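You operate a simulated robot arm through the tools that you are given. There is no shell and no other tool. Be economical: measure what you need, move in short steps, check, and stop when the job is done.

You run a simulated robot arm. Do the job below in one go: nothing can be reset, and whatever is moved stays where it is left.

## Task
Put one of the wooden blocks from the shelf under the setting bench on the setting bench top. Put the clay block labelled "grog" from the top of the rollers on the left half of the lower roller shelf and the clay block that says "buff" on the left end of the packing bench. Put the links carton on the low top of the dryer cabinet. Do these in any order. Set down upright: clay block, links carton.

Only the result counts: the job must be done as asked and must still hold three seconds after the hand-in. Knocking over, shifting, dropping, spilling or breaking anything else fails it.

## Robot
A 7-joint arm with a fingered hand on a trunk, on a base that drives. Base frame: it is fixed to the floor where the robot stands at the start and does not move with it; the origin is under the middle of the robot, x ahead of it, y to its left, z up. Readings come in m, rad, newtons and seconds.
With the tool pointing down near the work surface it reaches from about 0.1 to 0.64 m from the robot's upright axis, wherever it stands. Its first joint turns from -2.897 to 2.897 rad. Places, roughly: clay block [-3.75, 2, 0.75]; left end of the packing bench [-0.3, 2.8, 0.9]; left half of the lower roller shelf [-3.8, 1.8, 0.3]; links carton [-4, 3, 0.75]; low top of the dryer cabinet [-5.4, 0.8, 1]; setting bench top [0.7, -0.7, 0.8]; wooden block (9x5x5 cm) [0.5, -0.6, 0.2]. Payload 4 kg.
The TCP is the grasp point between the finger pads, 0.026 m short of the fingertips. In the tool frame z runs along the fingers and y along their closing line. Largest opening 0.148 m; the body of the gripper starts 0.073 m behind the TCP. The gripper is a hand of 3 fingers: y runs from the thumb to the fingers, the wrist lies at [0, 0, -0.239] in the tool frame, and closing takes about 1.5 s.
Orientation is that of the tool frame in the base frame, as [roll, pitch, yaw] about the fixed x, y, z axes, in that order (R = Rz(yaw) Ry(pitch) Rx(roll)). With the fingers straight down and closing along the base's y, the tool's x points along the base's -x, its y along +y and its z along -z.

## Interface
- The arm moves only by the tool jog_arm. Its argument "series" is a list of rows, each a list of 2 entries, a list of its own where there are three numbers: the turn, a rotation vector about the base's x, y, z in units of 6 degrees (1.0 is 6 degrees), then the shift along the base's x, y, z in units of 25 mm (1.0 is 25 mm). In form: [[[rx, ry, rz], [x, y, z]], ...]. A call has 1 to 20 rows; each row shifts and turns the commanded pose from where the row before left it. "claw" is the finger opening in m, from 0 to 0.148, set as the call begins (left out, the last holds). A call with a number of a shift or a turn outside -1 to 1 is refused whole. Each row takes 0.2 s and may step no farther than 0.05 m and 0.15 rad from the row before; otherwise, or with a gripper value out of range, the whole call is refused. A pose out of reach is approached as far as the arm can. The call stops where the force on the tool passes 40 N (or 10 N more than at its start, if that is more) or the arm is blocked; 0.2 s more then pass. Each finger travels about 0.072 m/s and halts on what it meets, pressing with about 27 N; the grip force reading is that of the motor and also rises with nothing between the fingers. The clock runs only during rows and for 0.2 s after the last one: add rows that do not move to give the fingers time. It gives the time, the measured TCP pose, the force on the tool (base axes), the opening and the grip force at its end, in the units of the frame above (readings bear some noise), with the torque about the TCP (base axes, N m) and any sound that the robot's microphone picked up.
- Cameras (640 x 400 px; columns grow to the right, rows downward): "scene" is now at [0.0005, 0.0939, 1.2832]; the picture's right is [-0.75, -0.66, 0.00], its down [-0.47, 0.53, -0.71] and it looks along [0.47, -0.53, -0.70] (base axes); focal length 255 px, centre (320, 200). "wrist" rides on the gripper at [0.068, -0.039, -0.09] in the tool frame; the picture's right is [0.50, 0.87, 0.00], its down [-0.66, 0.38, -0.65] and it looks along [-0.57, 0.33, 0.76] (tool axes); focal length 222 px, centre (320, 200). There is no depth. A picture from a camera that has moved, and an enlarged one, comes with that camera's place and axes in the base frame and with its lens. The place of the scene camera against the robot may be out by one fixed shift of up to 0.012 m in any direction.
- camera(camera): a new picture of that camera. No time passes.
- raise_lower(by): slides the trunk up (or, below 0, down) by that many m; the arm and the scene camera ride with it, the base frame stays. It gives what a move gives, with no picture.
- base_move(legs): drives the robot by 1 to 6 legs, each [ahead, left, turn to the left] in m, m and rad, along the robot's own axes; the way and the turn of a leg run together, so that a leg with both is an arc; at most 1.5 m and 3.142 rad a leg. The arm and the cameras ride along, it lands a little off, and it stops where it bumps. It gives what a move gives.
- move_fingers(finger1, finger2, thumb_bend): sets how far each is bent, from 0 (flat) to 100 (curled in); at 30 the hand is open as for a grip, at 70 the pads meet at the TCP. One left out holds its place. A second passes; each finger stops where it meets its share of the squeeze, and holds until it gets a number again. A gripper value or a shape takes the hand back. It gives what a move gives, with no picture; readings hold the bend of each and the force on the fingers (four entries, about 0 where the hand has none), thumb and palm.
- grasp_type(shape): the hand has 3 fingers and takes this shape, open, in about a second: jaw (thumb against the fingers, like two jaws); tri (thumb and two fingers); tip (a fingertip pinch); poke (one finger out to press); point (the index stretched); flat (the hand flat); cup (the hand cupped); fist (a fist). The gripper value then closes the fingers along that shape, each until it touches; the sizes above hold for jaw. It gives what a move gives, with no picture.
- pan_tilt(pan, tilt): turns the head with the scene camera to pan (to the left, within 2.705 rad either way) and tilt (down, from -0.506 to 1.204), counted from straight ahead of the robot. It gives what a move gives.
- close_up(camera, box): a new picture of the part [left, top, right, bottom] of that camera's present view, enlarged. No time passes.
- close_job(): hands the job in; it is judged then, once.

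Work in short steps. Places have to be worked out from the pictures, the camera data and where the tool is seen: move nearer, look again, correct. Check each grasp and each placing, and mend what went wrong. You have 165 turns and 120 pictures in all, those below and enlarged ones among them. Open the gripper and draw the arm clear of the work before you hand the job in, unless the task says otherwise; then end with one line.

The tools are called as name(argument=value, ...) on one line, values as JSON. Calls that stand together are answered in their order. jog_arm: Moves the arm, as the interface text tells. Its arguments: {"type":"object","properties":{"series":{"type":"array"},"claw":{"type":"number"}},"required":["series"]} The other tools are called the same way: raise_lower (by) slides the trunk up or down; grasp_type (shape) gives the hand a shape; move_fingers (finger1, finger2, thumb_bend) moves the fingers one by one; base_move (legs) drives the base; pan_tilt (pan, tilt) turns the head that bears the scene camera; camera (camera) takes a picture; close_up (camera, box) takes an enlarged picture of a part of a camera's view; close_job () hands the job in.

At the start:

```text
clock: 0.0
eef_pos: [0.155, -0.2843, 1.0674]
tcp_rot: [3.141, 0.0, -3.14]
contact_force: [0.3, 0.0, -0.7]
moment: [0.03, 0.01, -0.01]
grip_width: 0.148
grip_force: 0.1
shape: jaw
bend: [30.0, 30.0, 30.0]
finger forces: [0.0, 0.0, 0.1, 0.0, 0.1, 0.0]
trunk travel left (down, up): [-0.248, 0.342]
robot x, y, heading: [0.0027, 0.0007, 0.005]
head pan, tilt: [-0.845, 0.778]
```

scene: 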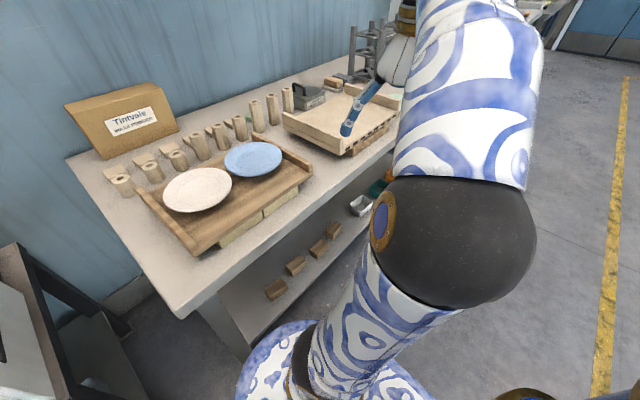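
wrist: 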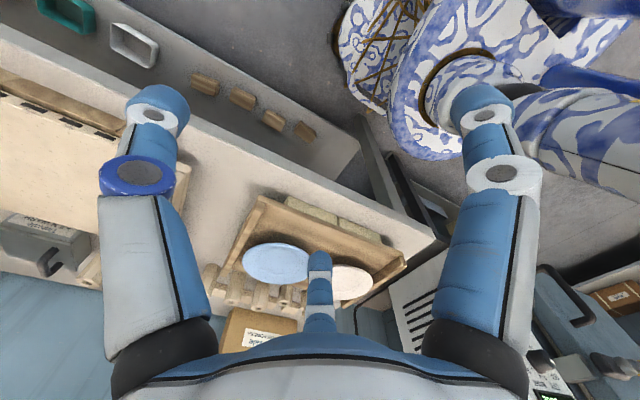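

I start by enlarging the view of the shelf blocks and the bench top to locate a block and a free spot.

close_up(camera="scene", box=[200, 180, 400, 305])

close_up(camera="scene", box=[60, 60, 420, 285])

```text
3.20 times, centred on (300, 242) of scene
camera zoom: at [0.0005, 0.0939, 1.2832], right [-0.75, -0.66, 0.0], down [-0.47, 0.53, -0.71], along [0.47, -0.53, -0.7], focal length 817 px, centre (384, 64)
```

zoom: 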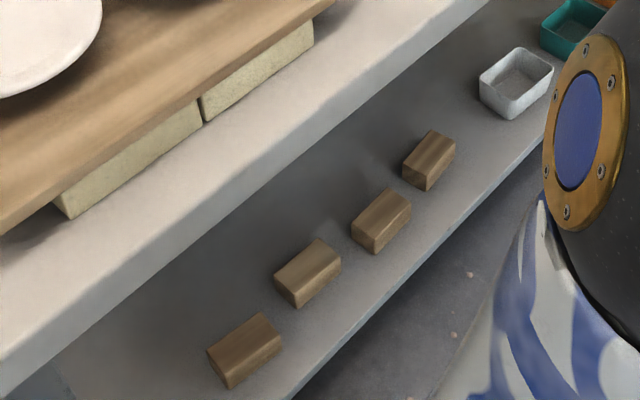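

```text
1.78 times, centred on (240, 172) of scene
camera zoom: at [0.0005, 0.0939, 1.2832], right [-0.75, -0.66, 0.0], down [-0.47, 0.53, -0.71], along [0.47, -0.53, -0.7], focal length 454 px, centre (462, 249)
```

zoom: 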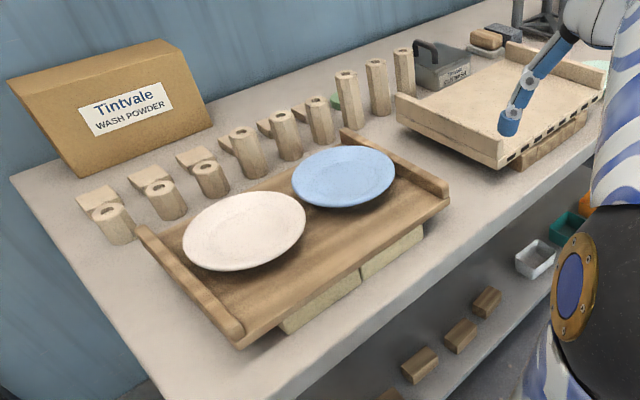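

The blocks lie in a row at x≈0.5, y≈-0.17…-0.6 on the shelf with the long side along y; there is a free strip at the bench's front edge. I look around before driving.

pan_tilt(pan=1.6, tilt=0.35)

camera(camera="scene")

pan_tilt(pan=2.7, tilt=0.35)

camera(camera="scene")

pan_tilt(pan=0.2, tilt=0.9)

camera(camera="scene")

```text
clock: 2.2
eef_pos: [0.1571, -0.2834, 1.067]
tcp_rot: [3.142, 0.0, 3.141]
contact_force: [0.4, -0.5, -0.6]
moment: [-0.01, 0.0, 0.03]
grip_width: 0.1478
grip_force: 0.0
shape: jaw
bend: [30.0, 30.0, 30.0]
finger forces: [0.0, 0.1, 0.0, 0.0, 0.1, 0.1]
trunk travel left (down, up): [-0.248, 0.342]
robot x, y, heading: [0.0034, -0.0003, -0.001]
head pan, tilt: [1.6, 0.351]
```

```text
115 pictures are left
camera scene: at [-0.0564, 0.248, 1.3212], right [1.0, 0.03, 0.0], down [0.01, -0.34, -0.94], along [-0.03, 0.94, -0.34], focal length 255 px, centre (320, 200)
```

scene: 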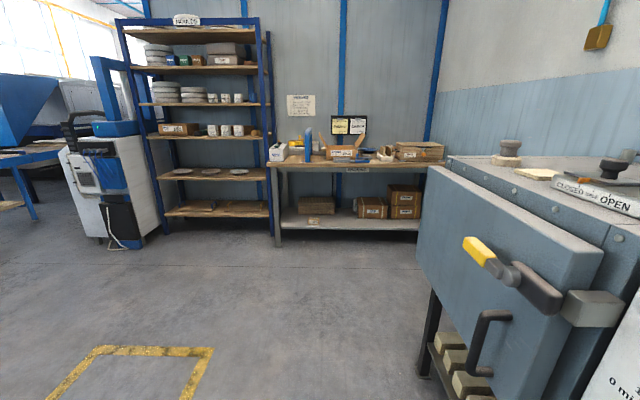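

```text
clock: 3.6
eef_pos: [0.1554, -0.2835, 1.0681]
tcp_rot: [-3.141, 0.0, -3.141]
contact_force: [-0.6, -0.3, 0.1]
moment: [0.02, 0.03, 0.03]
grip_width: 0.1477
grip_force: 0.1
shape: jaw
bend: [30.0, 30.0, 30.0]
finger forces: [0.0, 0.0, 0.0, 0.0, 0.0, 0.0]
trunk travel left (down, up): [-0.248, 0.342]
robot x, y, heading: [-0.0011, 0.0038, 0.002]
head pan, tilt: [2.7, 0.351]
```

```text
114 pictures are left
camera scene: at [-0.1378, 0.1948, 1.3212], right [0.43, 0.9, 0.0], down [0.31, -0.15, -0.94], along [-0.85, 0.4, -0.34], focal length 255 px, centre (320, 200)
```

scene: 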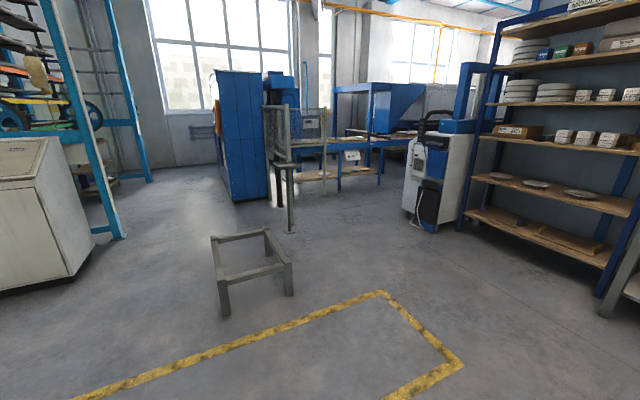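

```text
clock: 5.8
eef_pos: [0.1553, -0.2839, 1.0661]
tcp_rot: [3.141, 0.001, 3.142]
contact_force: [0.0, 0.0, 0.6]
moment: [-0.05, 0.01, -0.01]
grip_width: 0.1478
grip_force: 0.1
shape: jaw
bend: [30.0, 30.0, 30.0]
finger forces: [0.0, 0.0, 0.0, 0.0, 0.0, 0.0]
trunk travel left (down, up): [-0.248, 0.342]
robot x, y, heading: [0.002, 0.0016, -0.002]
head pan, tilt: [0.201, 0.901]
```

```text
113 pictures are left
camera scene: at [0.0203, 0.17, 1.2736], right [0.2, -0.98, 0.0], down [-0.77, -0.16, -0.62], along [0.61, 0.12, -0.78], focal length 255 px, centre (320, 200)
```

scene: 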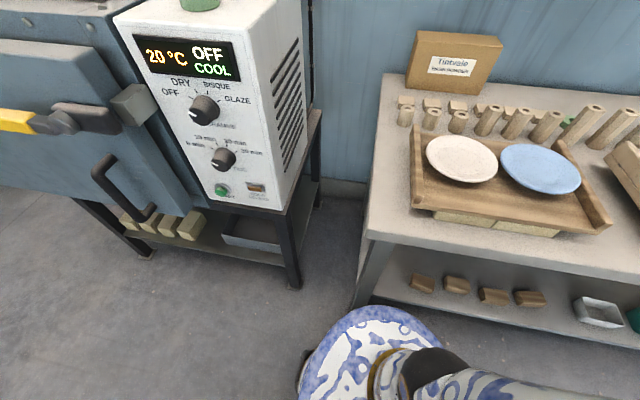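

The floor behind is clear. I back off 0.22 m so the arm can come down in front of the bench, and lower the trunk.

base_move(legs=[[-0.22, 0.0, 0.0]])

raise_lower(by=-0.24)

pan_tilt(pan=-0.2, tilt=0.75)

camera(camera="scene")

```text
clock: 7.5
eef_pos: [-0.0656, -0.2843, 1.068]
tcp_rot: [3.141, 0.001, -3.137]
contact_force: [0.1, 0.1, -0.3]
moment: [0.01, 0.01, 0.0]
grip_width: 0.148
grip_force: 0.1
shape: jaw
bend: [30.0, 30.0, 30.0]
finger forces: [0.0, 0.1, 0.1, 0.0, 0.0, 0.1]
trunk travel left (down, up): [-0.248, 0.342]
robot x, y, heading: [-0.2273, 0.0, 0.002]
head pan, tilt: [0.201, 0.901]
```

```text
clock: 10.0
eef_pos: [-0.0641, -0.2837, 0.8264]
tcp_rot: [3.141, 0.0, -3.137]
contact_force: [-0.4, 0.3, -0.7]
moment: [0.04, 0.01, 0.0]
grip_width: 0.1478
grip_force: 0.0
shape: jaw
bend: [30.0, 30.0, 30.0]
finger forces: [0.0, 0.0, 0.0, 0.0, 0.0, 0.0]
trunk travel left (down, up): [-0.008, 0.582]
robot x, y, heading: [-0.2216, -0.0001, 0.005]
head pan, tilt: [0.201, 0.901]
```

```text
clock: 10.9
eef_pos: [-0.0647, -0.2841, 0.8272]
tcp_rot: [3.142, 0.002, -3.139]
contact_force: [-0.8, -0.9, -0.3]
moment: [-0.01, 0.02, -0.02]
grip_width: 0.1481
grip_force: 0.1
shape: jaw
bend: [30.0, 30.0, 30.0]
finger forces: [0.0, 0.0, 0.0, 0.0, 0.0, 0.0]
trunk travel left (down, up): [-0.008, 0.582]
robot x, y, heading: [-0.2188, 0.0032, 0.003]
head pan, tilt: [-0.201, 0.75]
```

```text
112 pictures are left
camera scene: at [-0.1948, 0.1382, 1.0455], right [-0.2, -0.98, 0.0], down [-0.67, 0.13, -0.73], along [0.72, -0.14, -0.68], focal length 255 px, centre (320, 200)
```

scene: 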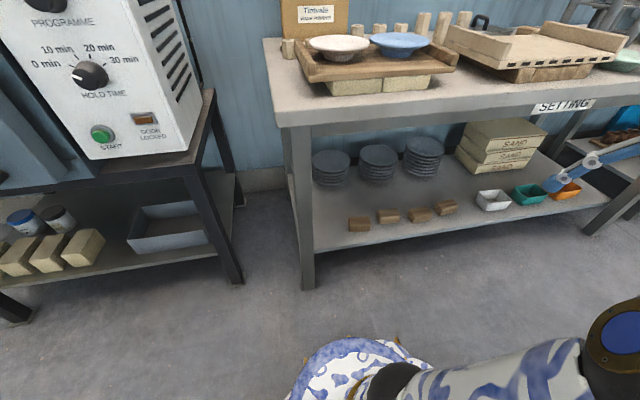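

Block 1 is at about (0.477, -0.16, 0.24). I tilt the hand 45° forward and lower it in front of the shelf.

jog_arm(series=[[[0, -0.5, 0], [0.6, 0.33, -1]], [[0, -0.5, 0], [0.6, 0.33, -1]], [[0, -0.5, 0], [0.6, 0.33, -1]], [[0, -0.5, 0], [0.6, 0.33, -1]], [[0, -0.5, 0], [0.6, 0.33, -1]], [[0, -0.5, 0], [0.6, 0.33, -1]], [[0, -0.5, 0], [0.6, 0.33, -1]], [[0, -0.5, 0], [0.6, 0.33, -1]], [[0, -0.5, 0], [0.6, 0.33, -1]], [[0, -0.5, 0], [0.6, 0.33, -1]], [[0, -0.5, 0], [0.6, 0.33, -1]], [[0, -0.5, 0], [0.6, 0.33, -1]], [[0, -0.5, 0], [0.6, 0.33, -1]], [[0, -0.5, 0], [0.6, 0.33, -1]], [[0, -0.5, 0], [0.6, 0.33, -1]]], claw=0.125)

camera(camera="scene")

camera(camera="wrist")

```text
clock: 12.3
eef_pos: [0.0428, -0.2333, 0.6613]
tcp_rot: [-3.108, 0.152, -3.13]
contact_force: [0.1, 0.4, -0.7]
moment: [-0.01, 0.03, 0.03]
grip_width: 0.1252
grip_force: 0.1
shape: jaw
bend: [25.0, 25.0, 41.0]
finger forces: [0.0, 0.0, 0.0, 0.0, 0.1, 0.0]
trunk travel left (down, up): [-0.008, 0.582]
robot x, y, heading: [-0.2217, 0.0, 0.004]
head pan, tilt: [-0.201, 0.75]
stopped in row 7: the arm was blocked; the commanded pose is now the measured one
```

```text
111 pictures are left
camera scene: at [-0.1889, 0.1385, 1.0479], right [-0.2, -0.98, 0.0], down [-0.67, 0.13, -0.73], along [0.71, -0.14, -0.69], focal length 255 px, centre (320, 200)
```

scene: 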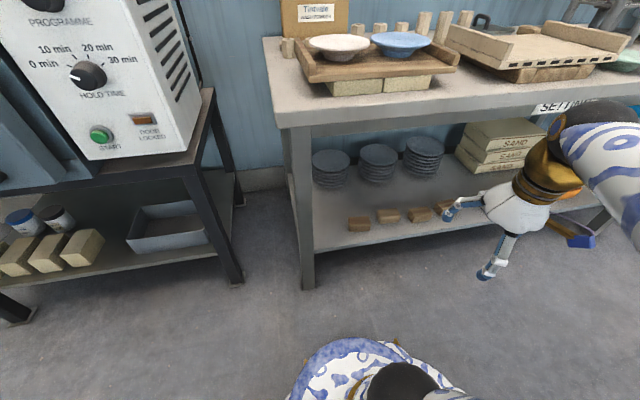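

```text
110 pictures are left
camera wrist: at [-0.0386, -0.2703, 0.7408], right [-0.5, 0.86, -0.11], down [0.55, 0.41, 0.73], along [0.67, 0.31, -0.67], focal length 222 px, centre (320, 200)
```

wrist: 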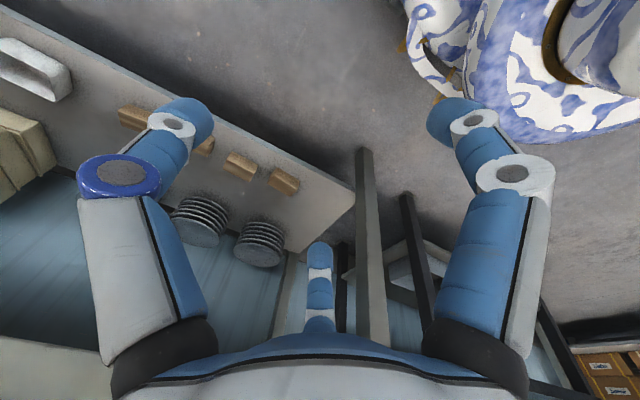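

The arm was blocked partway, probably a joint limit when folded close to the body. I extend it forward first, still clear of the bench edge, then tilt more.

jog_arm(series=[[[0, 0, 0], [1, 0.5, 0]], [[0, 0, 0], [1, 0.5, 0]], [[0, 0, 0], [1, 0.5, 0]], [[0, 0, 0], [1, 0.5, 0]], [[0, -0.3, 0], [0, 0.5, 0]], [[0, -0.5, 0], [0, 0.5, 0]], [[0, -0.5, 0], [0, 0, 0]], [[0, -0.5, 0], [0, 0, 0]], [[0, -0.5, 0], [0, 0, 0]], [[0, -0.5, 0], [0, 0, 0]]])

camera(camera="scene")

```text
clock: 14.5
eef_pos: [0.1409, -0.158, 0.6601]
tcp_rot: [-3.104, 0.45, -3.13]
contact_force: [0.3, -0.1, -0.1]
moment: [0.0, -0.01, 0.02]
grip_width: 0.1253
grip_force: 0.0
shape: jaw
bend: [25.0, 25.0, 41.0]
finger forces: [0.0, 0.0, 0.0, 0.1, 0.0, 0.0]
trunk travel left (down, up): [-0.008, 0.582]
robot x, y, heading: [-0.2212, 0.0015, 0.0]
head pan, tilt: [-0.201, 0.75]
```

```text
109 pictures are left
camera scene: at [-0.1917, 0.1388, 1.0457], right [-0.2, -0.98, 0.0], down [-0.67, 0.13, -0.73], along [0.71, -0.14, -0.68], focal length 255 px, centre (320, 200)
```

scene: 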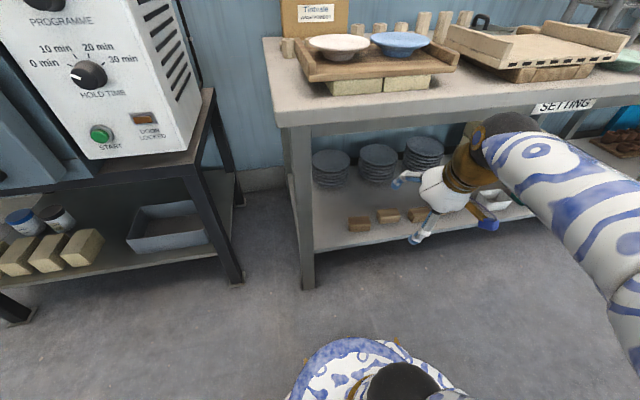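

That worked. I keep lowering and tilting to 45° in small increments.

jog_arm(series=[[[0.32, -0.3, 0.15], [0.3, 0, -1]], [[0, -0.3, 0], [0.3, 0, -1]], [[0, -0.3, 0], [0.3, 0, -1]], [[0, -0.3, 0], [0.3, 0, -1]], [[0, -0.3, 0], [0.3, 0, -1]], [[0, -0.3, 0], [0.3, 0, -1]], [[0, -0.3, 0], [0.3, 0, -1]], [[0, -0.3, 0], [0.3, 0, -1]], [[0, -0.3, 0], [0.3, 0, -1]], [[0, -0.3, 0], [0.3, 0, -1]]])

camera(camera="scene")

```text
clock: 16.7
eef_pos: [0.2134, -0.1597, 0.4116]
tcp_rot: [-3.14, 0.773, -3.132]
contact_force: [0.5, 0.2, -0.3]
moment: [0.0, 0.0, 0.04]
grip_width: 0.1252
grip_force: 0.0
shape: jaw
bend: [25.0, 25.0, 41.0]
finger forces: [0.0, 0.0, 0.1, 0.0, 0.1, 0.0]
trunk travel left (down, up): [-0.008, 0.582]
robot x, y, heading: [-0.2219, -0.0029, 0.007]
head pan, tilt: [-0.201, 0.75]
```

```text
108 pictures are left
camera scene: at [-0.1948, 0.1382, 1.0456], right [-0.2, -0.98, 0.0], down [-0.67, 0.13, -0.73], along [0.72, -0.14, -0.68], focal length 255 px, centre (320, 200)
```

scene: 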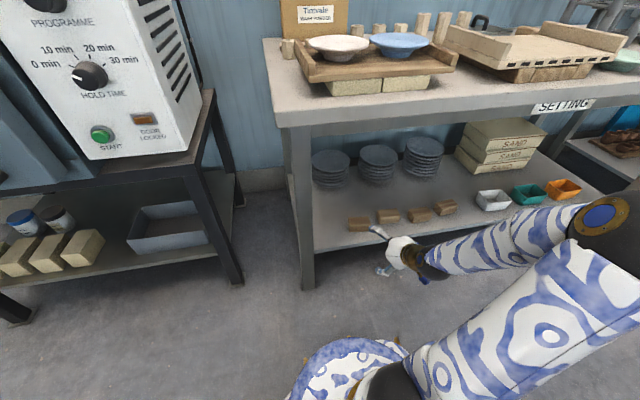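

Good reach. I check the block's location with the wrist camera and an enlarged scene view.

camera(camera="wrist")

close_up(camera="scene", box=[310, 170, 470, 270])

```text
107 pictures are left
camera wrist: at [0.1014, -0.1993, 0.4281], right [-0.37, 0.86, -0.35], down [0.01, 0.38, 0.92], along [0.93, 0.34, -0.15], focal length 222 px, centre (320, 200)
```

wrist: 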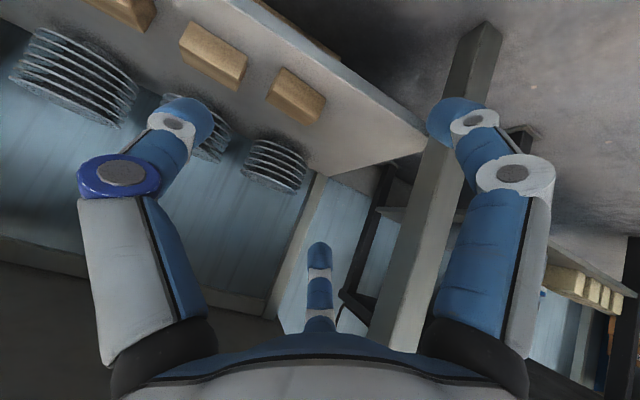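

```text
4.00 times, centred on (390, 220) of scene
camera zoom: at [-0.1948, 0.1382, 1.0456], right [-0.2, -0.98, 0.0], down [-0.67, 0.13, -0.73], along [0.72, -0.14, -0.68], focal length 1021 px, centre (40, 120)
```

zoom: 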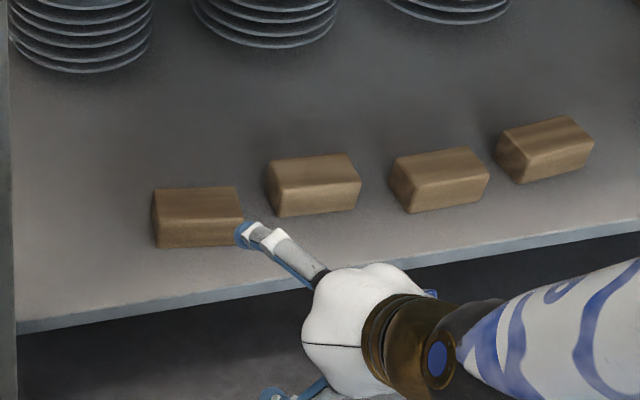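

The hand's two fingers look spread apart; I want to understand how the jaw closes, so I close to 0.06 here in free air and look.

jog_arm(series=[[[0, 0, 0], [0, 0, 0]], [[0, 0, 0], [0, 0, 0]], [[0, 0, 0], [0, 0, 0]], [[0, 0, 0], [0, 0, 0]], [[0, 0, 0], [0, 0, 0]]], claw=0.06)

camera(camera="wrist")

close_up(camera="scene", box=[310, 190, 470, 290])

```text
clock: 17.9
eef_pos: [0.2137, -0.1588, 0.411]
tcp_rot: [-3.141, 0.77, -3.131]
contact_force: [-0.1, -0.4, -0.4]
moment: [0.03, -0.02, 0.02]
grip_width: 0.0605
grip_force: 0.1
shape: jaw
bend: [77.0, 77.0, 70.0]
finger forces: [0.0, 0.0, 0.1, 0.0, 0.1, 0.0]
trunk travel left (down, up): [-0.008, 0.582]
robot x, y, heading: [-0.2214, 0.0023, 0.003]
head pan, tilt: [-0.201, 0.75]
```

```text
105 pictures are left
camera wrist: at [0.1014, -0.1993, 0.4283], right [-0.37, 0.86, -0.35], down [0.01, 0.38, 0.93], along [0.93, 0.34, -0.15], focal length 222 px, centre (320, 200)
```

wrist: 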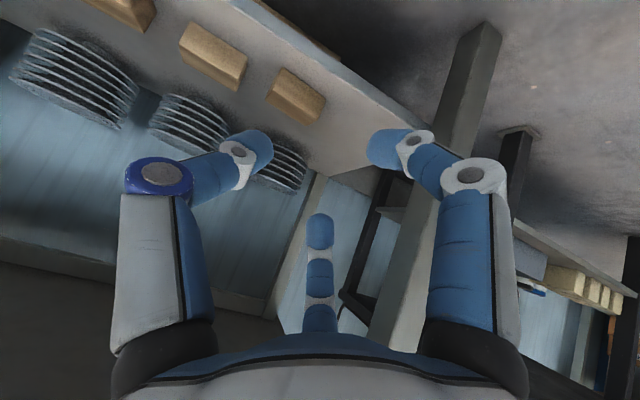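

```text
4.00 times, centred on (390, 240) of scene
camera zoom: at [-0.1947, 0.1381, 1.0455], right [-0.2, -0.98, 0.0], down [-0.67, 0.13, -0.73], along [0.72, -0.14, -0.68], focal length 1021 px, centre (40, 40)
```

zoom: 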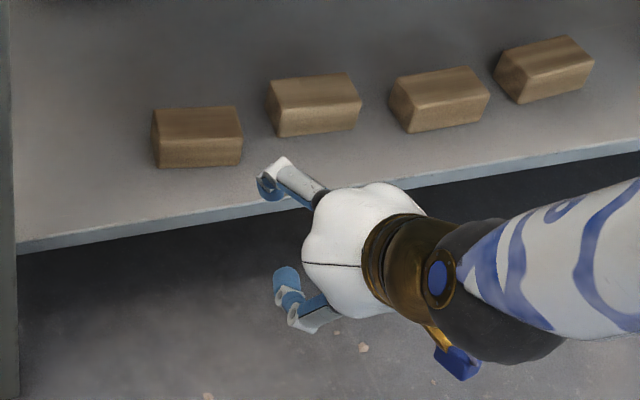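

The hand is a radial three-jaw (thumb at tool -y, fingers at ±x,+y; opening = 2× inner radius). So I need a near-vertical approach with the thumb on a block's free end: the rightmost block 4 has its -y end free. I slide the base right by 0.43 m.

base_move(legs=[[0.0, -0.43, 0.0]])

pan_tilt(pan=0.0, tilt=0.75)

camera(camera="scene")

```text
clock: 20.5
eef_pos: [0.2149, -0.5888, 0.4108]
tcp_rot: [-3.14, 0.77, -3.132]
contact_force: [0.5, -0.3, 0.7]
moment: [-0.01, -0.05, -0.03]
grip_width: 0.0603
grip_force: 0.0
shape: jaw
bend: [77.0, 77.0, 70.0]
finger forces: [0.1, 0.0, 0.0, 0.0, 0.0, 0.0]
trunk travel left (down, up): [-0.008, 0.582]
robot x, y, heading: [-0.2187, -0.4278, 0.004]
head pan, tilt: [-0.201, 0.75]
```

```text
clock: 21.3
eef_pos: [0.2137, -0.5885, 0.4121]
tcp_rot: [-3.14, 0.77, -3.131]
contact_force: [0.9, -0.6, 0.1]
moment: [-0.01, -0.02, 0.01]
grip_width: 0.0605
grip_force: 0.0
shape: jaw
bend: [77.0, 77.0, 70.0]
finger forces: [0.0, 0.0, 0.0, 0.1, 0.0, 0.0]
trunk travel left (down, up): [-0.008, 0.582]
robot x, y, heading: [-0.2195, -0.4332, 0.005]
head pan, tilt: [0.0, 0.75]
```

```text
103 pictures are left
camera scene: at [-0.1918, -0.2746, 1.0455], right [0.0, -1.0, 0.0], down [-0.68, 0.0, -0.73], along [0.73, 0.0, -0.68], focal length 255 px, centre (320, 200)
```

scene: 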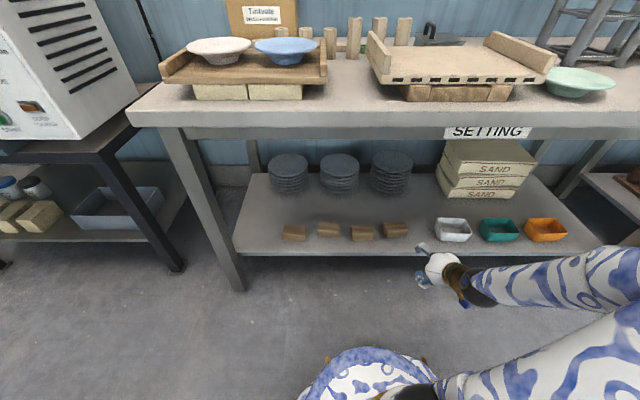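

close_up(camera="scene", box=[270, 190, 430, 290])

camera(camera="wrist")

```text
4.00 times, centred on (350, 240) of scene
camera zoom: at [-0.1918, -0.2746, 1.0455], right [0.0, -1.0, 0.0], down [-0.68, 0.0, -0.73], along [0.73, 0.0, -0.68], focal length 1021 px, centre (200, 40)
```

zoom: 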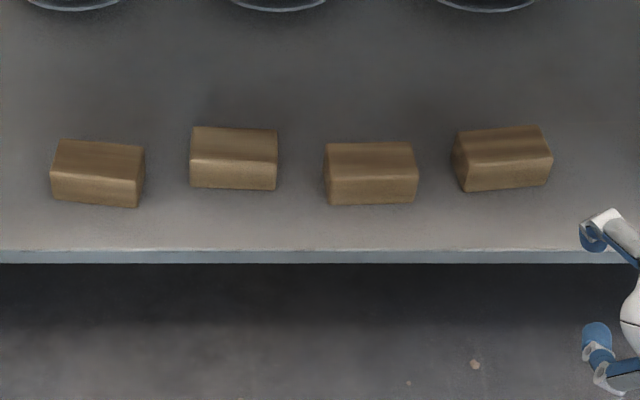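

```text
101 pictures are left
camera wrist: at [0.1027, -0.6286, 0.4283], right [-0.37, 0.86, -0.35], down [0.01, 0.38, 0.93], along [0.93, 0.33, -0.15], focal length 222 px, centre (320, 200)
```

wrist: 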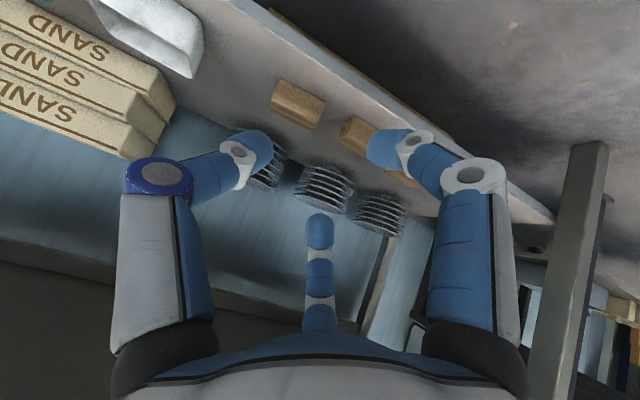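

Block 4 sits near (0.51, -0.59, 0.22), yawed about +0.15 rad. I bring the hand to ~15° tilt with that yaw, just before the shelf, and open to 0.12.

jog_arm(series=[[[0, 0.49, 0.143], [0.4, 0, -0.2]], [[0, 0.49, 0.143], [0.4, 0, -0.2]], [[0, 0.49, 0.143], [0.4, 0, -0.2]], [[0, 0.49, 0.143], [0.4, 0, -0.2]], [[0, 0.49, 0.143], [0.4, 0, -0.2]], [[0, 0.49, 0.143], [0.4, 0, -0.2]], [[0, 0.49, 0.143], [0.4, 0, -0.2]], [[0, 0.49, 0.143], [0.4, 0, -0.2]], [[0, 0.49, 0.143], [0.4, 0, -0.2]], [[0, 0.49, 0.143], [0.4, 0, -0.2]]], claw=0.12)

camera(camera="scene")

camera(camera="wrist")

```text
clock: 23.5
eef_pos: [0.3144, -0.5887, 0.3617]
tcp_rot: [3.1, 0.26, -3.001]
contact_force: [-0.5, -0.5, 0.1]
moment: [0.0, 0.01, -0.01]
grip_width: 0.1201
grip_force: 0.1
shape: jaw
bend: [25.0, 25.0, 46.0]
finger forces: [0.1, 0.1, 0.1, 0.1, 0.0, 0.1]
trunk travel left (down, up): [-0.008, 0.582]
robot x, y, heading: [-0.2206, -0.4299, 0.005]
head pan, tilt: [0.0, 0.75]
```

```text
100 pictures are left
camera scene: at [-0.1918, -0.2745, 1.0456], right [0.0, -1.0, 0.0], down [-0.68, 0.0, -0.73], along [0.73, 0.0, -0.68], focal length 255 px, centre (320, 200)
```

scene: 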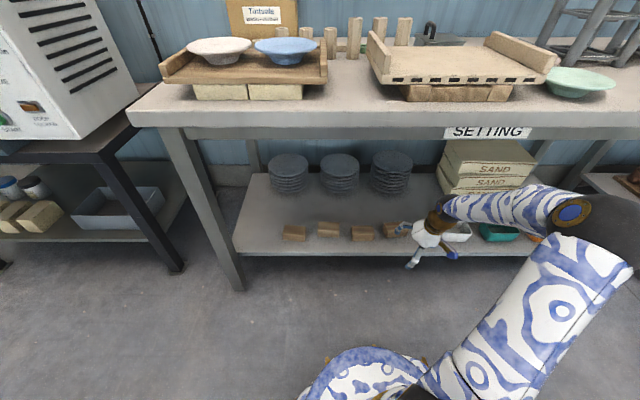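

```text
99 pictures are left
camera wrist: at [0.233, -0.6431, 0.4287], right [-0.61, 0.79, -0.09], down [0.41, 0.41, 0.81], along [0.68, 0.46, -0.57], focal length 222 px, centre (320, 200)
```

wrist: 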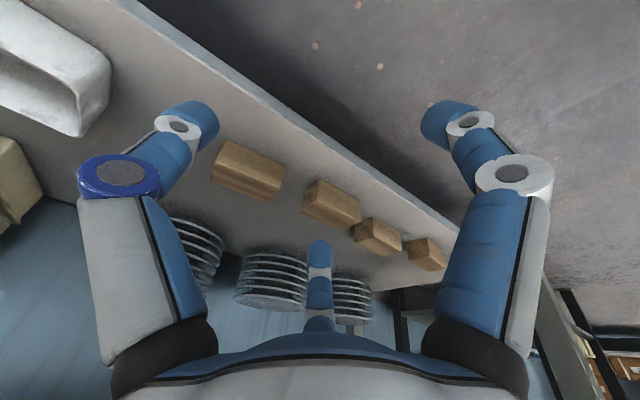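

The block reads near (0.50, -0.593). I move above it, keeping the fingertips clear over its top.

jog_arm(series=[[[0, 0, 0], [1, -0.1, -0.15]], [[0, 0, 0], [1, -0.1, -0.15]], [[0, 0, 0], [1, -0.1, -0.15]], [[0, 0, 0], [1, -0.1, -0.15]], [[0, 0, 0], [1, -0.1, -0.15]], [[0, 0, 0], [1, -0.1, -0.15]], [[0, 0, 0], [1, -0.1, -0.15]]])

camera(camera="wrist")

close_up(camera="scene", box=[340, 180, 500, 280])

```text
clock: 25.1
eef_pos: [0.4901, -0.6062, 0.3343]
tcp_rot: [3.1, 0.258, -3.002]
contact_force: [0.1, 0.1, 0.5]
moment: [0.01, -0.01, -0.02]
grip_width: 0.1196
grip_force: 0.0
shape: jaw
bend: [25.0, 25.0, 46.0]
finger forces: [0.0, 0.1, 0.0, 0.0, 0.0, 0.0]
trunk travel left (down, up): [-0.008, 0.582]
robot x, y, heading: [-0.2199, -0.4274, 0.006]
head pan, tilt: [0.0, 0.75]
```

```text
98 pictures are left
camera wrist: at [0.408, -0.6612, 0.4014], right [-0.61, 0.79, -0.09], down [0.41, 0.41, 0.81], along [0.68, 0.46, -0.57], focal length 222 px, centre (320, 200)
```

wrist: 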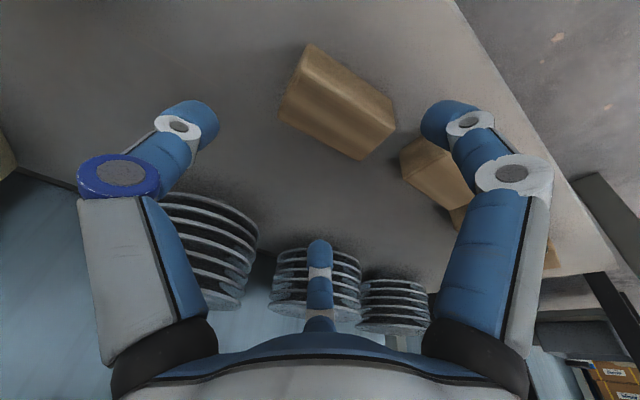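

```text
4.00 times, centred on (420, 230) of scene
camera zoom: at [-0.1918, -0.2746, 1.0456], right [0.0, -1.0, 0.0], down [-0.68, 0.0, -0.73], along [0.73, 0.0, -0.68], focal length 1021 px, centre (-80, 80)
```

zoom: 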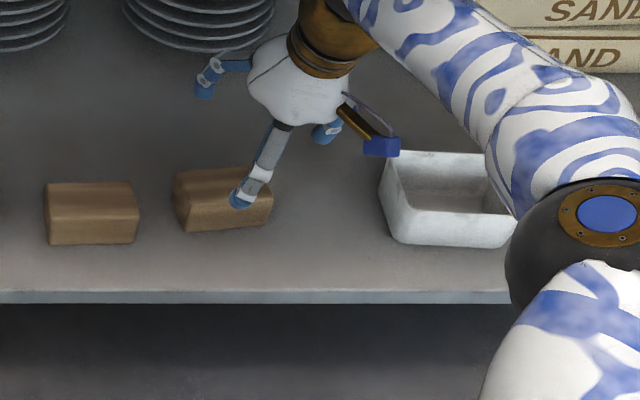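

Block centre ≈ (0.497, -0.593), under the hand. I go down halfway and check arm clearance to the white tray.

jog_arm(series=[[[0, 0, 0], [0.3, -0.1, -0.8]], [[0, 0, 0], [0.1, 0, -0.8]], [[0, 0, 0], [0, 0, -0.6]]])

camera(camera="scene")

camera(camera="wrist")

```text
clock: 25.9
eef_pos: [0.499, -0.6084, 0.2779]
tcp_rot: [3.099, 0.258, -3.001]
contact_force: [0.2, -0.6, 0.5]
moment: [0.01, 0.02, -0.02]
grip_width: 0.12
grip_force: 0.1
shape: jaw
bend: [25.0, 25.0, 46.0]
finger forces: [0.1, 0.1, 0.0, 0.1, 0.0, 0.1]
trunk travel left (down, up): [-0.008, 0.582]
robot x, y, heading: [-0.2169, -0.426, 0.003]
head pan, tilt: [0.0, 0.75]
```

```text
96 pictures are left
camera scene: at [-0.1917, -0.2746, 1.0456], right [0.0, -1.0, 0.0], down [-0.68, 0.0, -0.73], along [0.73, 0.0, -0.68], focal length 255 px, centre (320, 200)
```

scene: 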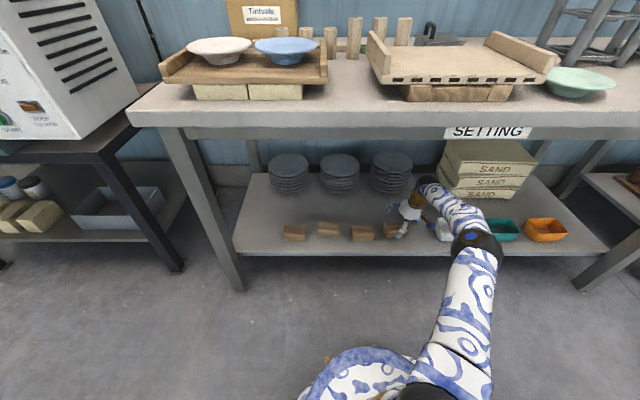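

```text
95 pictures are left
camera wrist: at [0.4174, -0.6632, 0.346], right [-0.61, 0.79, -0.09], down [0.41, 0.41, 0.81], along [0.68, 0.46, -0.57], focal length 222 px, centre (320, 200)
```

wrist: 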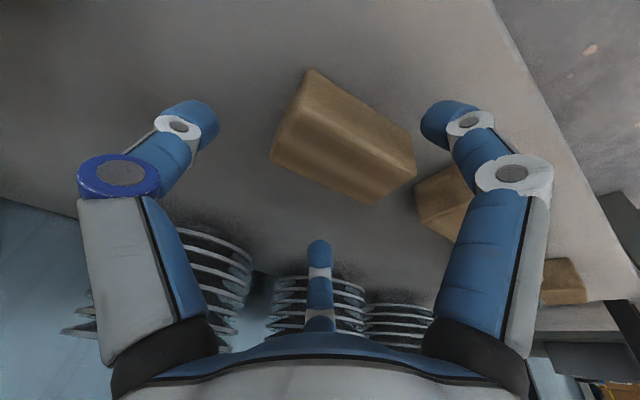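

close_up(camera="scene", box=[360, 160, 520, 260])

```text
4.00 times, centred on (440, 210) of scene
camera zoom: at [-0.1917, -0.2746, 1.0456], right [0.0, -1.0, 0.0], down [-0.68, 0.0, -0.73], along [0.73, 0.0, -0.68], focal length 1021 px, centre (-160, 160)
```

zoom: 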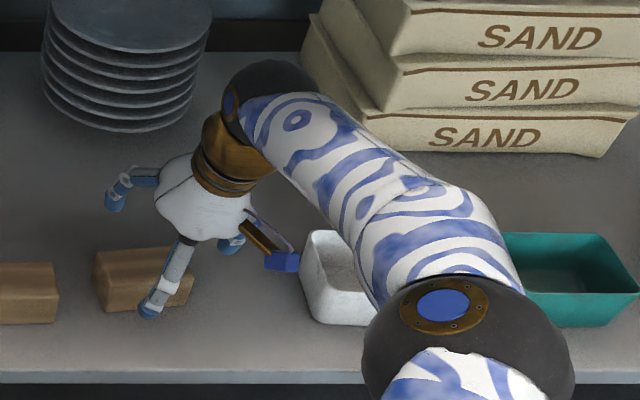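

Clear of the tray. I straighten the tilt to near vertical so that the front fingertip doesn't touch the shelf early.

jog_arm(series=[[[0, 0.55, 0], [0, 0, 0]], [[0, 0.55, 0], [0, 0, 0]], [[0, 0.55, 0], [0, 0, 0]], [[0, 0.55, 0], [0, 0, 0]]])

camera(camera="wrist")

close_up(camera="scene", box=[360, 160, 520, 260])

```text
clock: 26.9
eef_pos: [0.4998, -0.608, 0.2795]
tcp_rot: [3.092, 0.203, -3.003]
contact_force: [-0.5, -0.2, -0.2]
moment: [-0.01, -0.02, -0.01]
grip_width: 0.1198
grip_force: 0.1
shape: jaw
bend: [25.0, 25.0, 46.0]
finger forces: [0.1, 0.0, 0.1, 0.0, 0.0, 0.1]
out of reach, approached as far as the arm can: row 2, 3, 4
trunk travel left (down, up): [-0.008, 0.582]
robot x, y, heading: [-0.2185, -0.4302, 0.003]
head pan, tilt: [0.0, 0.75]
```

```text
93 pictures are left
camera wrist: at [0.4216, -0.6632, 0.3514], right [-0.61, 0.79, -0.06], down [0.45, 0.41, 0.79], along [0.65, 0.46, -0.61], focal length 222 px, centre (320, 200)
```

wrist: 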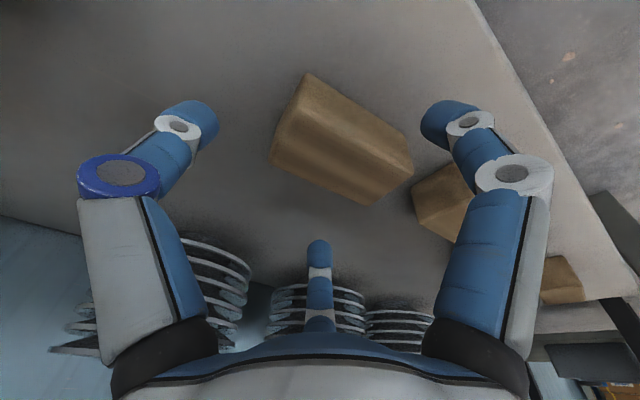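

```text
4.00 times, centred on (440, 210) of scene
camera zoom: at [-0.1916, -0.2746, 1.0455], right [0.0, -1.0, 0.0], down [-0.68, 0.0, -0.73], along [0.73, 0.0, -0.68], focal length 1021 px, centre (-160, 160)
```

zoom: 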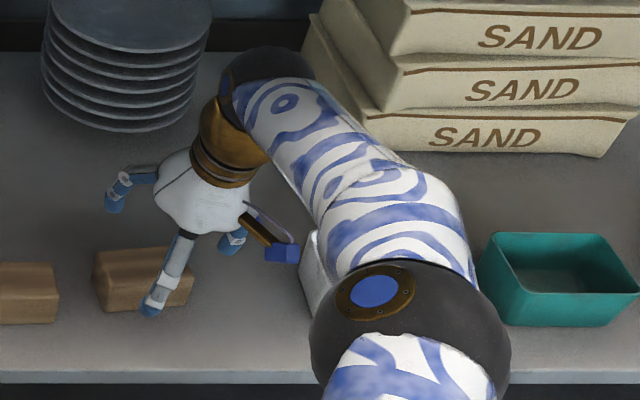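

Reach is at its limit. I lift clear, draw back 0.1 m, drive the base forward 0.1 m, and retry.

jog_arm(series=[[[0, 0, 0], [0, 0, 0.8]], [[0, 0, 0], [0, 0, 0.8]], [[0, 0, 0], [0, 0, 0.8]], [[0, 0, 0], [-1, 0, 0]], [[0, 0, 0], [-1, 0, 0]], [[0, 0, 0], [-1, 0, 0]], [[0, 0, 0], [-1, 0, 0]]])

base_move(legs=[[0.1, 0.0, 0.0]])

camera(camera="scene")

```text
clock: 28.5
eef_pos: [0.3989, -0.6074, 0.3411]
tcp_rot: [3.091, 0.203, -3.002]
contact_force: [0.2, -0.1, -0.2]
moment: [0.01, 0.02, -0.01]
grip_width: 0.12
grip_force: 0.1
shape: jaw
bend: [25.0, 25.0, 46.0]
finger forces: [0.0, 0.0, 0.1, 0.0, 0.1, 0.1]
trunk travel left (down, up): [-0.008, 0.582]
robot x, y, heading: [-0.2194, -0.4287, 0.001]
head pan, tilt: [0.0, 0.75]
```

```text
clock: 29.6
eef_pos: [0.4988, -0.6078, 0.3393]
tcp_rot: [3.091, 0.202, -3.001]
contact_force: [0.3, -0.2, -0.1]
moment: [0.0, -0.02, 0.01]
grip_width: 0.1201
grip_force: 0.0
shape: jaw
bend: [25.0, 25.0, 46.0]
finger forces: [0.1, 0.0, 0.0, 0.0, 0.0, 0.0]
trunk travel left (down, up): [-0.008, 0.582]
robot x, y, heading: [-0.1205, -0.4273, 0.003]
head pan, tilt: [0.0, 0.75]
```

```text
91 pictures are left
camera scene: at [-0.0919, -0.2743, 1.0455], right [0.0, -1.0, 0.0], down [-0.68, 0.0, -0.73], along [0.73, 0.0, -0.68], focal length 255 px, centre (320, 200)
```

scene: 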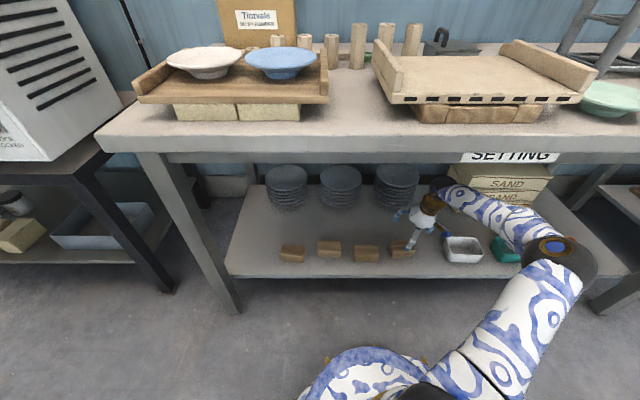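

Now I straighten the hand to vertical and descend to just above grasp height.

jog_arm(series=[[[-0.24, 0.55, 0], [0, 0, 0]], [[-0.24, 0.55, 0], [0, 0, 0]], [[0, 0.55, 0], [0, 0, 0]], [[0, 0, 0], [0, 0, -0.8]], [[0, 0, 0], [0, 0, -0.8]], [[0, 0, 0], [0, 0, -0.8]]])

camera(camera="wrist")

close_up(camera="scene", box=[360, 180, 520, 280])

```text
clock: 31.0
eef_pos: [0.4981, -0.6073, 0.2793]
tcp_rot: [3.118, 0.024, -2.999]
contact_force: [-0.4, -0.3, -0.2]
moment: [-0.02, 0.01, -0.02]
grip_width: 0.1202
grip_force: 0.1
shape: jaw
bend: [25.0, 25.0, 46.0]
finger forces: [0.0, 0.0, 0.0, 0.0, 0.0, 0.0]
trunk travel left (down, up): [-0.008, 0.582]
robot x, y, heading: [-0.1232, -0.4294, 0.005]
head pan, tilt: [0.0, 0.75]
```

```text
90 pictures are left
camera wrist: at [0.4352, -0.6583, 0.3655], right [-0.62, 0.79, 0.01], down [0.58, 0.45, 0.68], along [0.53, 0.43, -0.73], focal length 222 px, centre (320, 200)
```

wrist: 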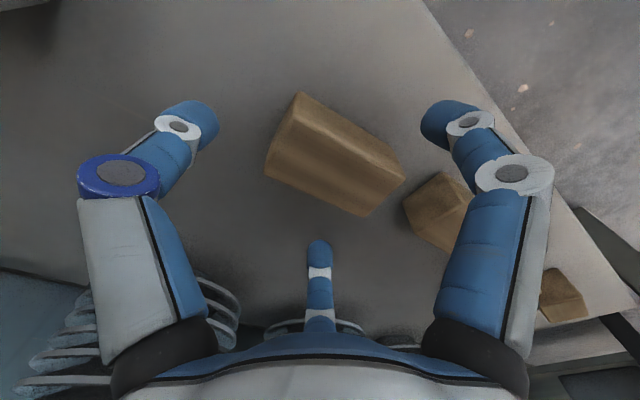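

```text
4.00 times, centred on (440, 230) of scene
camera zoom: at [-0.092, -0.2742, 1.0456], right [0.0, -1.0, 0.0], down [-0.68, 0.0, -0.73], along [0.73, 0.0, -0.68], focal length 1021 px, centre (-160, 80)
```

zoom: 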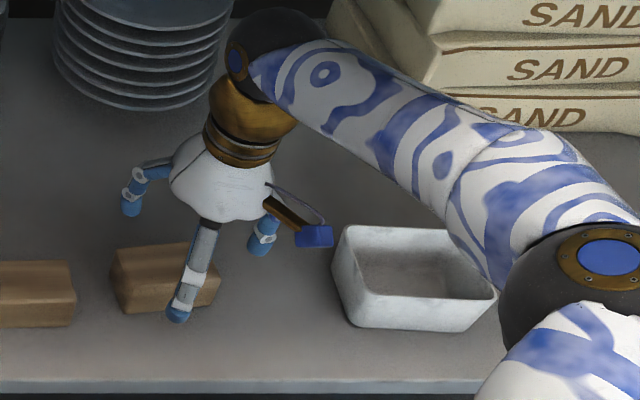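

The block is centred between the fingers. I descend to z≈0.224.

jog_arm(series=[[[0, 0, 0], [0, 0, -0.8]], [[0, 0, 0], [0, 0, -0.8]], [[0, 0, 0], [0, 0, -0.6]]])

camera(camera="wrist")

```text
clock: 31.8
eef_pos: [0.4989, -0.6078, 0.2261]
tcp_rot: [3.118, 0.026, -2.999]
contact_force: [-2.9, 1.7, 16.6]
moment: [-0.72, 0.27, -0.25]
grip_width: 0.1196
grip_force: 0.1
shape: jaw
bend: [24.0, 25.0, 45.0]
finger forces: [4.2, 0.0, 0.0, 0.0, 11.7, 0.0]
trunk travel left (down, up): [-0.008, 0.582]
robot x, y, heading: [-0.1189, -0.4308, 0.001]
head pan, tilt: [0.0, 0.75]
```

```text
88 pictures are left
camera wrist: at [0.4358, -0.6583, 0.3133], right [-0.62, 0.79, 0.01], down [0.58, 0.45, 0.68], along [0.53, 0.42, -0.73], focal length 222 px, centre (320, 200)
```

wrist: 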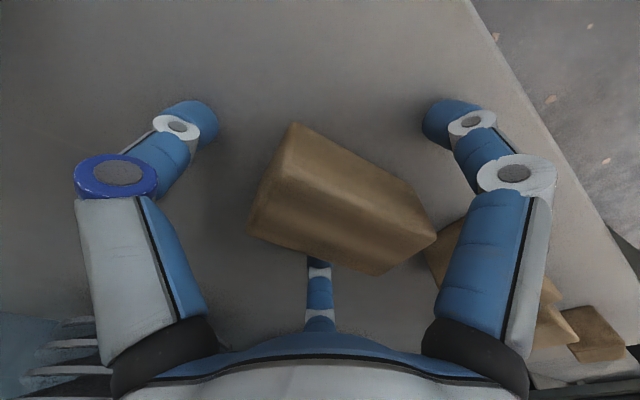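

The fingertips are on the shelf (z≈0.20). I rise 6 mm and close.

jog_arm(series=[[[0, 0, 0], [0, 0, 0.25]]])

jog_arm(series=[[[0, 0, 0], [0, 0, 0]], [[0, 0, 0], [0, 0, 0]], [[0, 0, 0], [0, 0, 0]], [[0, 0, 0], [0, 0, 0]], [[0, 0, 0], [0, 0, 0]], [[0, 0, 0], [0, 0, 0]], [[0, 0, 0], [0, 0, 0]], [[0, 0, 0], [0, 0, 0]]], claw=0.02)

camera(camera="wrist")

```text
clock: 32.2
eef_pos: [0.4983, -0.6081, 0.2297]
tcp_rot: [3.117, 0.025, -2.997]
contact_force: [-0.4, 0.1, -0.1]
moment: [-0.05, 0.02, -0.01]
grip_width: 0.1199
grip_force: 0.1
shape: jaw
bend: [25.0, 25.0, 46.0]
finger forces: [0.0, 0.0, 0.0, 0.1, 0.0, 0.1]
trunk travel left (down, up): [-0.008, 0.582]
robot x, y, heading: [-0.1195, -0.4318, 0.002]
head pan, tilt: [0.0, 0.75]
```

```text
clock: 34.0
eef_pos: [0.499, -0.6079, 0.2303]
tcp_rot: [3.116, 0.024, -2.998]
contact_force: [-0.1, 0.2, -0.1]
moment: [0.01, 0.0, 0.0]
grip_width: 0.052
grip_force: 26.6
shape: jaw
bend: [77.0, 77.0, 70.0]
finger forces: [21.6, 21.6, 0.1, 0.1, 24.0, 0.0]
trunk travel left (down, up): [-0.008, 0.582]
robot x, y, heading: [-0.1218, -0.4299, 0.007]
head pan, tilt: [0.0, 0.75]
```

```text
87 pictures are left
camera wrist: at [0.4358, -0.6583, 0.3175], right [-0.62, 0.79, 0.01], down [0.58, 0.45, 0.68], along [0.53, 0.43, -0.73], focal length 222 px, centre (320, 200)
```

wrist: 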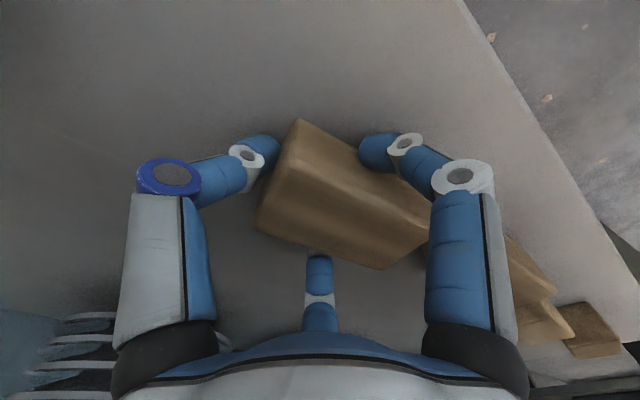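

Gripped on three contacts. I lift 0.08 m, and then back the base out 0.32 m.

jog_arm(series=[[[0, 0, 0], [0, 0, 0.8]], [[0, 0, 0], [0, 0, 0.8]], [[0, 0, 0], [0, 0, 0.8]], [[0, 0, 0], [0, 0, 0.8]]])

base_move(legs=[[-0.36, 0.0, 0.0]])

camera(camera="scene")

```text
clock: 35.0
eef_pos: [0.4999, -0.6081, 0.3111]
tcp_rot: [3.118, 0.024, -2.998]
contact_force: [-0.4, 1.1, -2.4]
moment: [-0.01, 0.0, 0.03]
grip_width: 0.0516
grip_force: 26.9
shape: jaw
bend: [77.0, 77.0, 70.0]
finger forces: [21.6, 21.5, 0.0, 0.1, 24.0, 0.1]
trunk travel left (down, up): [-0.008, 0.582]
robot x, y, heading: [-0.1202, -0.4314, 0.001]
head pan, tilt: [0.0, 0.75]
```

```text
clock: 37.3
eef_pos: [0.139, -0.6077, 0.3117]
tcp_rot: [3.118, 0.025, -2.995]
contact_force: [-0.7, -0.3, -0.8]
moment: [-0.02, 0.03, 0.01]
grip_width: 0.0516
grip_force: 27.2
shape: jaw
bend: [77.0, 77.0, 70.0]
finger forces: [21.7, 21.5, 0.0, 0.0, 23.8, 0.0]
trunk travel left (down, up): [-0.008, 0.582]
robot x, y, heading: [-0.4826, -0.4315, 0.014]
head pan, tilt: [0.0, 0.75]
```

```text
86 pictures are left
camera scene: at [-0.4541, -0.276, 1.0455], right [0.01, -1.0, 0.0], down [-0.68, 0.0, -0.73], along [0.73, 0.01, -0.68], focal length 255 px, centre (320, 200)
```

scene: 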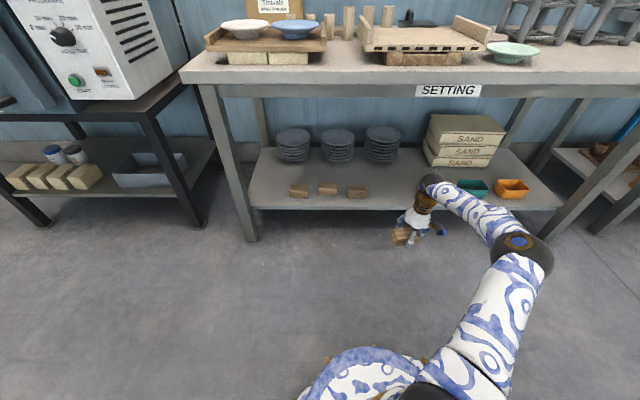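

The block is out. I back off another 0.15 m to keep the wrist clear of the bench edge and raise the trunk.

base_move(legs=[[-0.15, 0.0, 0.0]])

raise_lower(by=0.57)

camera(camera="scene")

```text
clock: 38.7
eef_pos: [-0.0104, -0.6075, 0.3111]
tcp_rot: [3.117, 0.025, -2.994]
contact_force: [-0.4, -0.1, -1.1]
moment: [0.01, 0.0, -0.01]
grip_width: 0.0517
grip_force: 27.1
shape: jaw
bend: [77.0, 77.0, 70.0]
finger forces: [21.7, 21.5, 0.0, 0.1, 23.8, 0.1]
trunk travel left (down, up): [-0.008, 0.582]
robot x, y, heading: [-0.6313, -0.4292, 0.007]
head pan, tilt: [0.0, 0.75]
```

```text
refused: 0.57 is not a number from -0.4 to 0.4
```

```text
85 pictures are left
camera scene: at [-0.6037, -0.277, 1.0455], right [0.01, -1.0, 0.0], down [-0.68, 0.0, -0.73], along [0.73, 0.0, -0.68], focal length 255 px, centre (320, 200)
```

scene: 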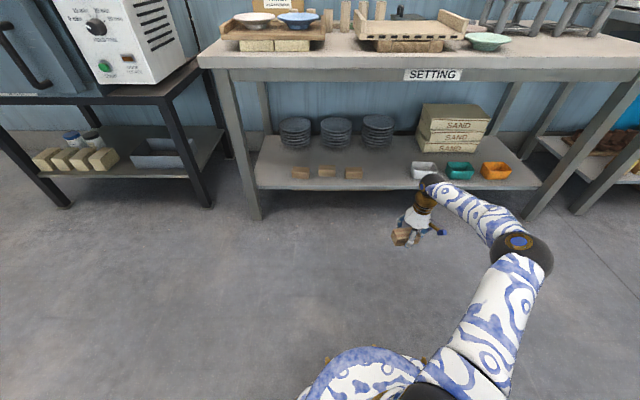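

I raise the trunk in two steps and look.

raise_lower(by=0.35)

raise_lower(by=0.22)

camera(camera="scene")

```text
clock: 42.1
eef_pos: [-0.0107, -0.6078, 0.6623]
tcp_rot: [3.118, 0.025, -2.996]
contact_force: [0.1, 0.7, -1.4]
moment: [-0.01, -0.02, -0.01]
grip_width: 0.0517
grip_force: 26.7
shape: jaw
bend: [77.0, 77.0, 70.0]
finger forces: [21.6, 21.5, 0.0, 0.0, 23.9, 0.1]
trunk travel left (down, up): [-0.358, 0.232]
robot x, y, heading: [-0.6343, -0.436, 0.006]
head pan, tilt: [0.0, 0.75]
```

```text
clock: 44.5
eef_pos: [-0.0109, -0.6092, 0.8806]
tcp_rot: [3.117, 0.025, -2.996]
contact_force: [-0.3, -0.9, -1.7]
moment: [-0.06, 0.02, -0.02]
grip_width: 0.0516
grip_force: 27.4
shape: jaw
bend: [77.0, 77.0, 70.0]
finger forces: [21.7, 21.5, 0.0, 0.1, 23.9, 0.0]
trunk travel left (down, up): [-0.578, 0.012]
robot x, y, heading: [-0.6327, -0.4298, 0.012]
head pan, tilt: [0.0, 0.75]
```

```text
84 pictures are left
camera scene: at [-0.6035, -0.277, 1.6155], right [0.01, -1.0, 0.0], down [-0.68, 0.0, -0.73], along [0.73, 0.0, -0.68], focal length 255 px, centre (320, 200)
```

scene: 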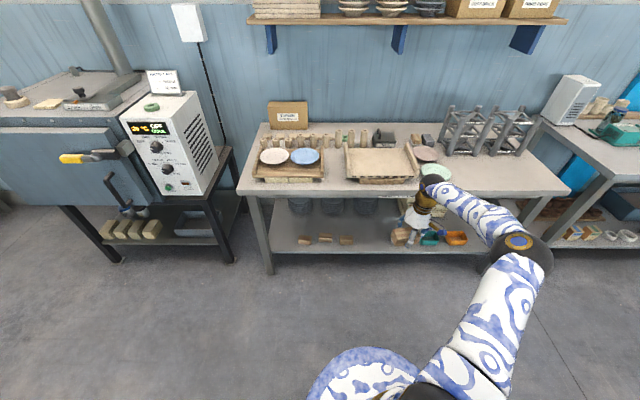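

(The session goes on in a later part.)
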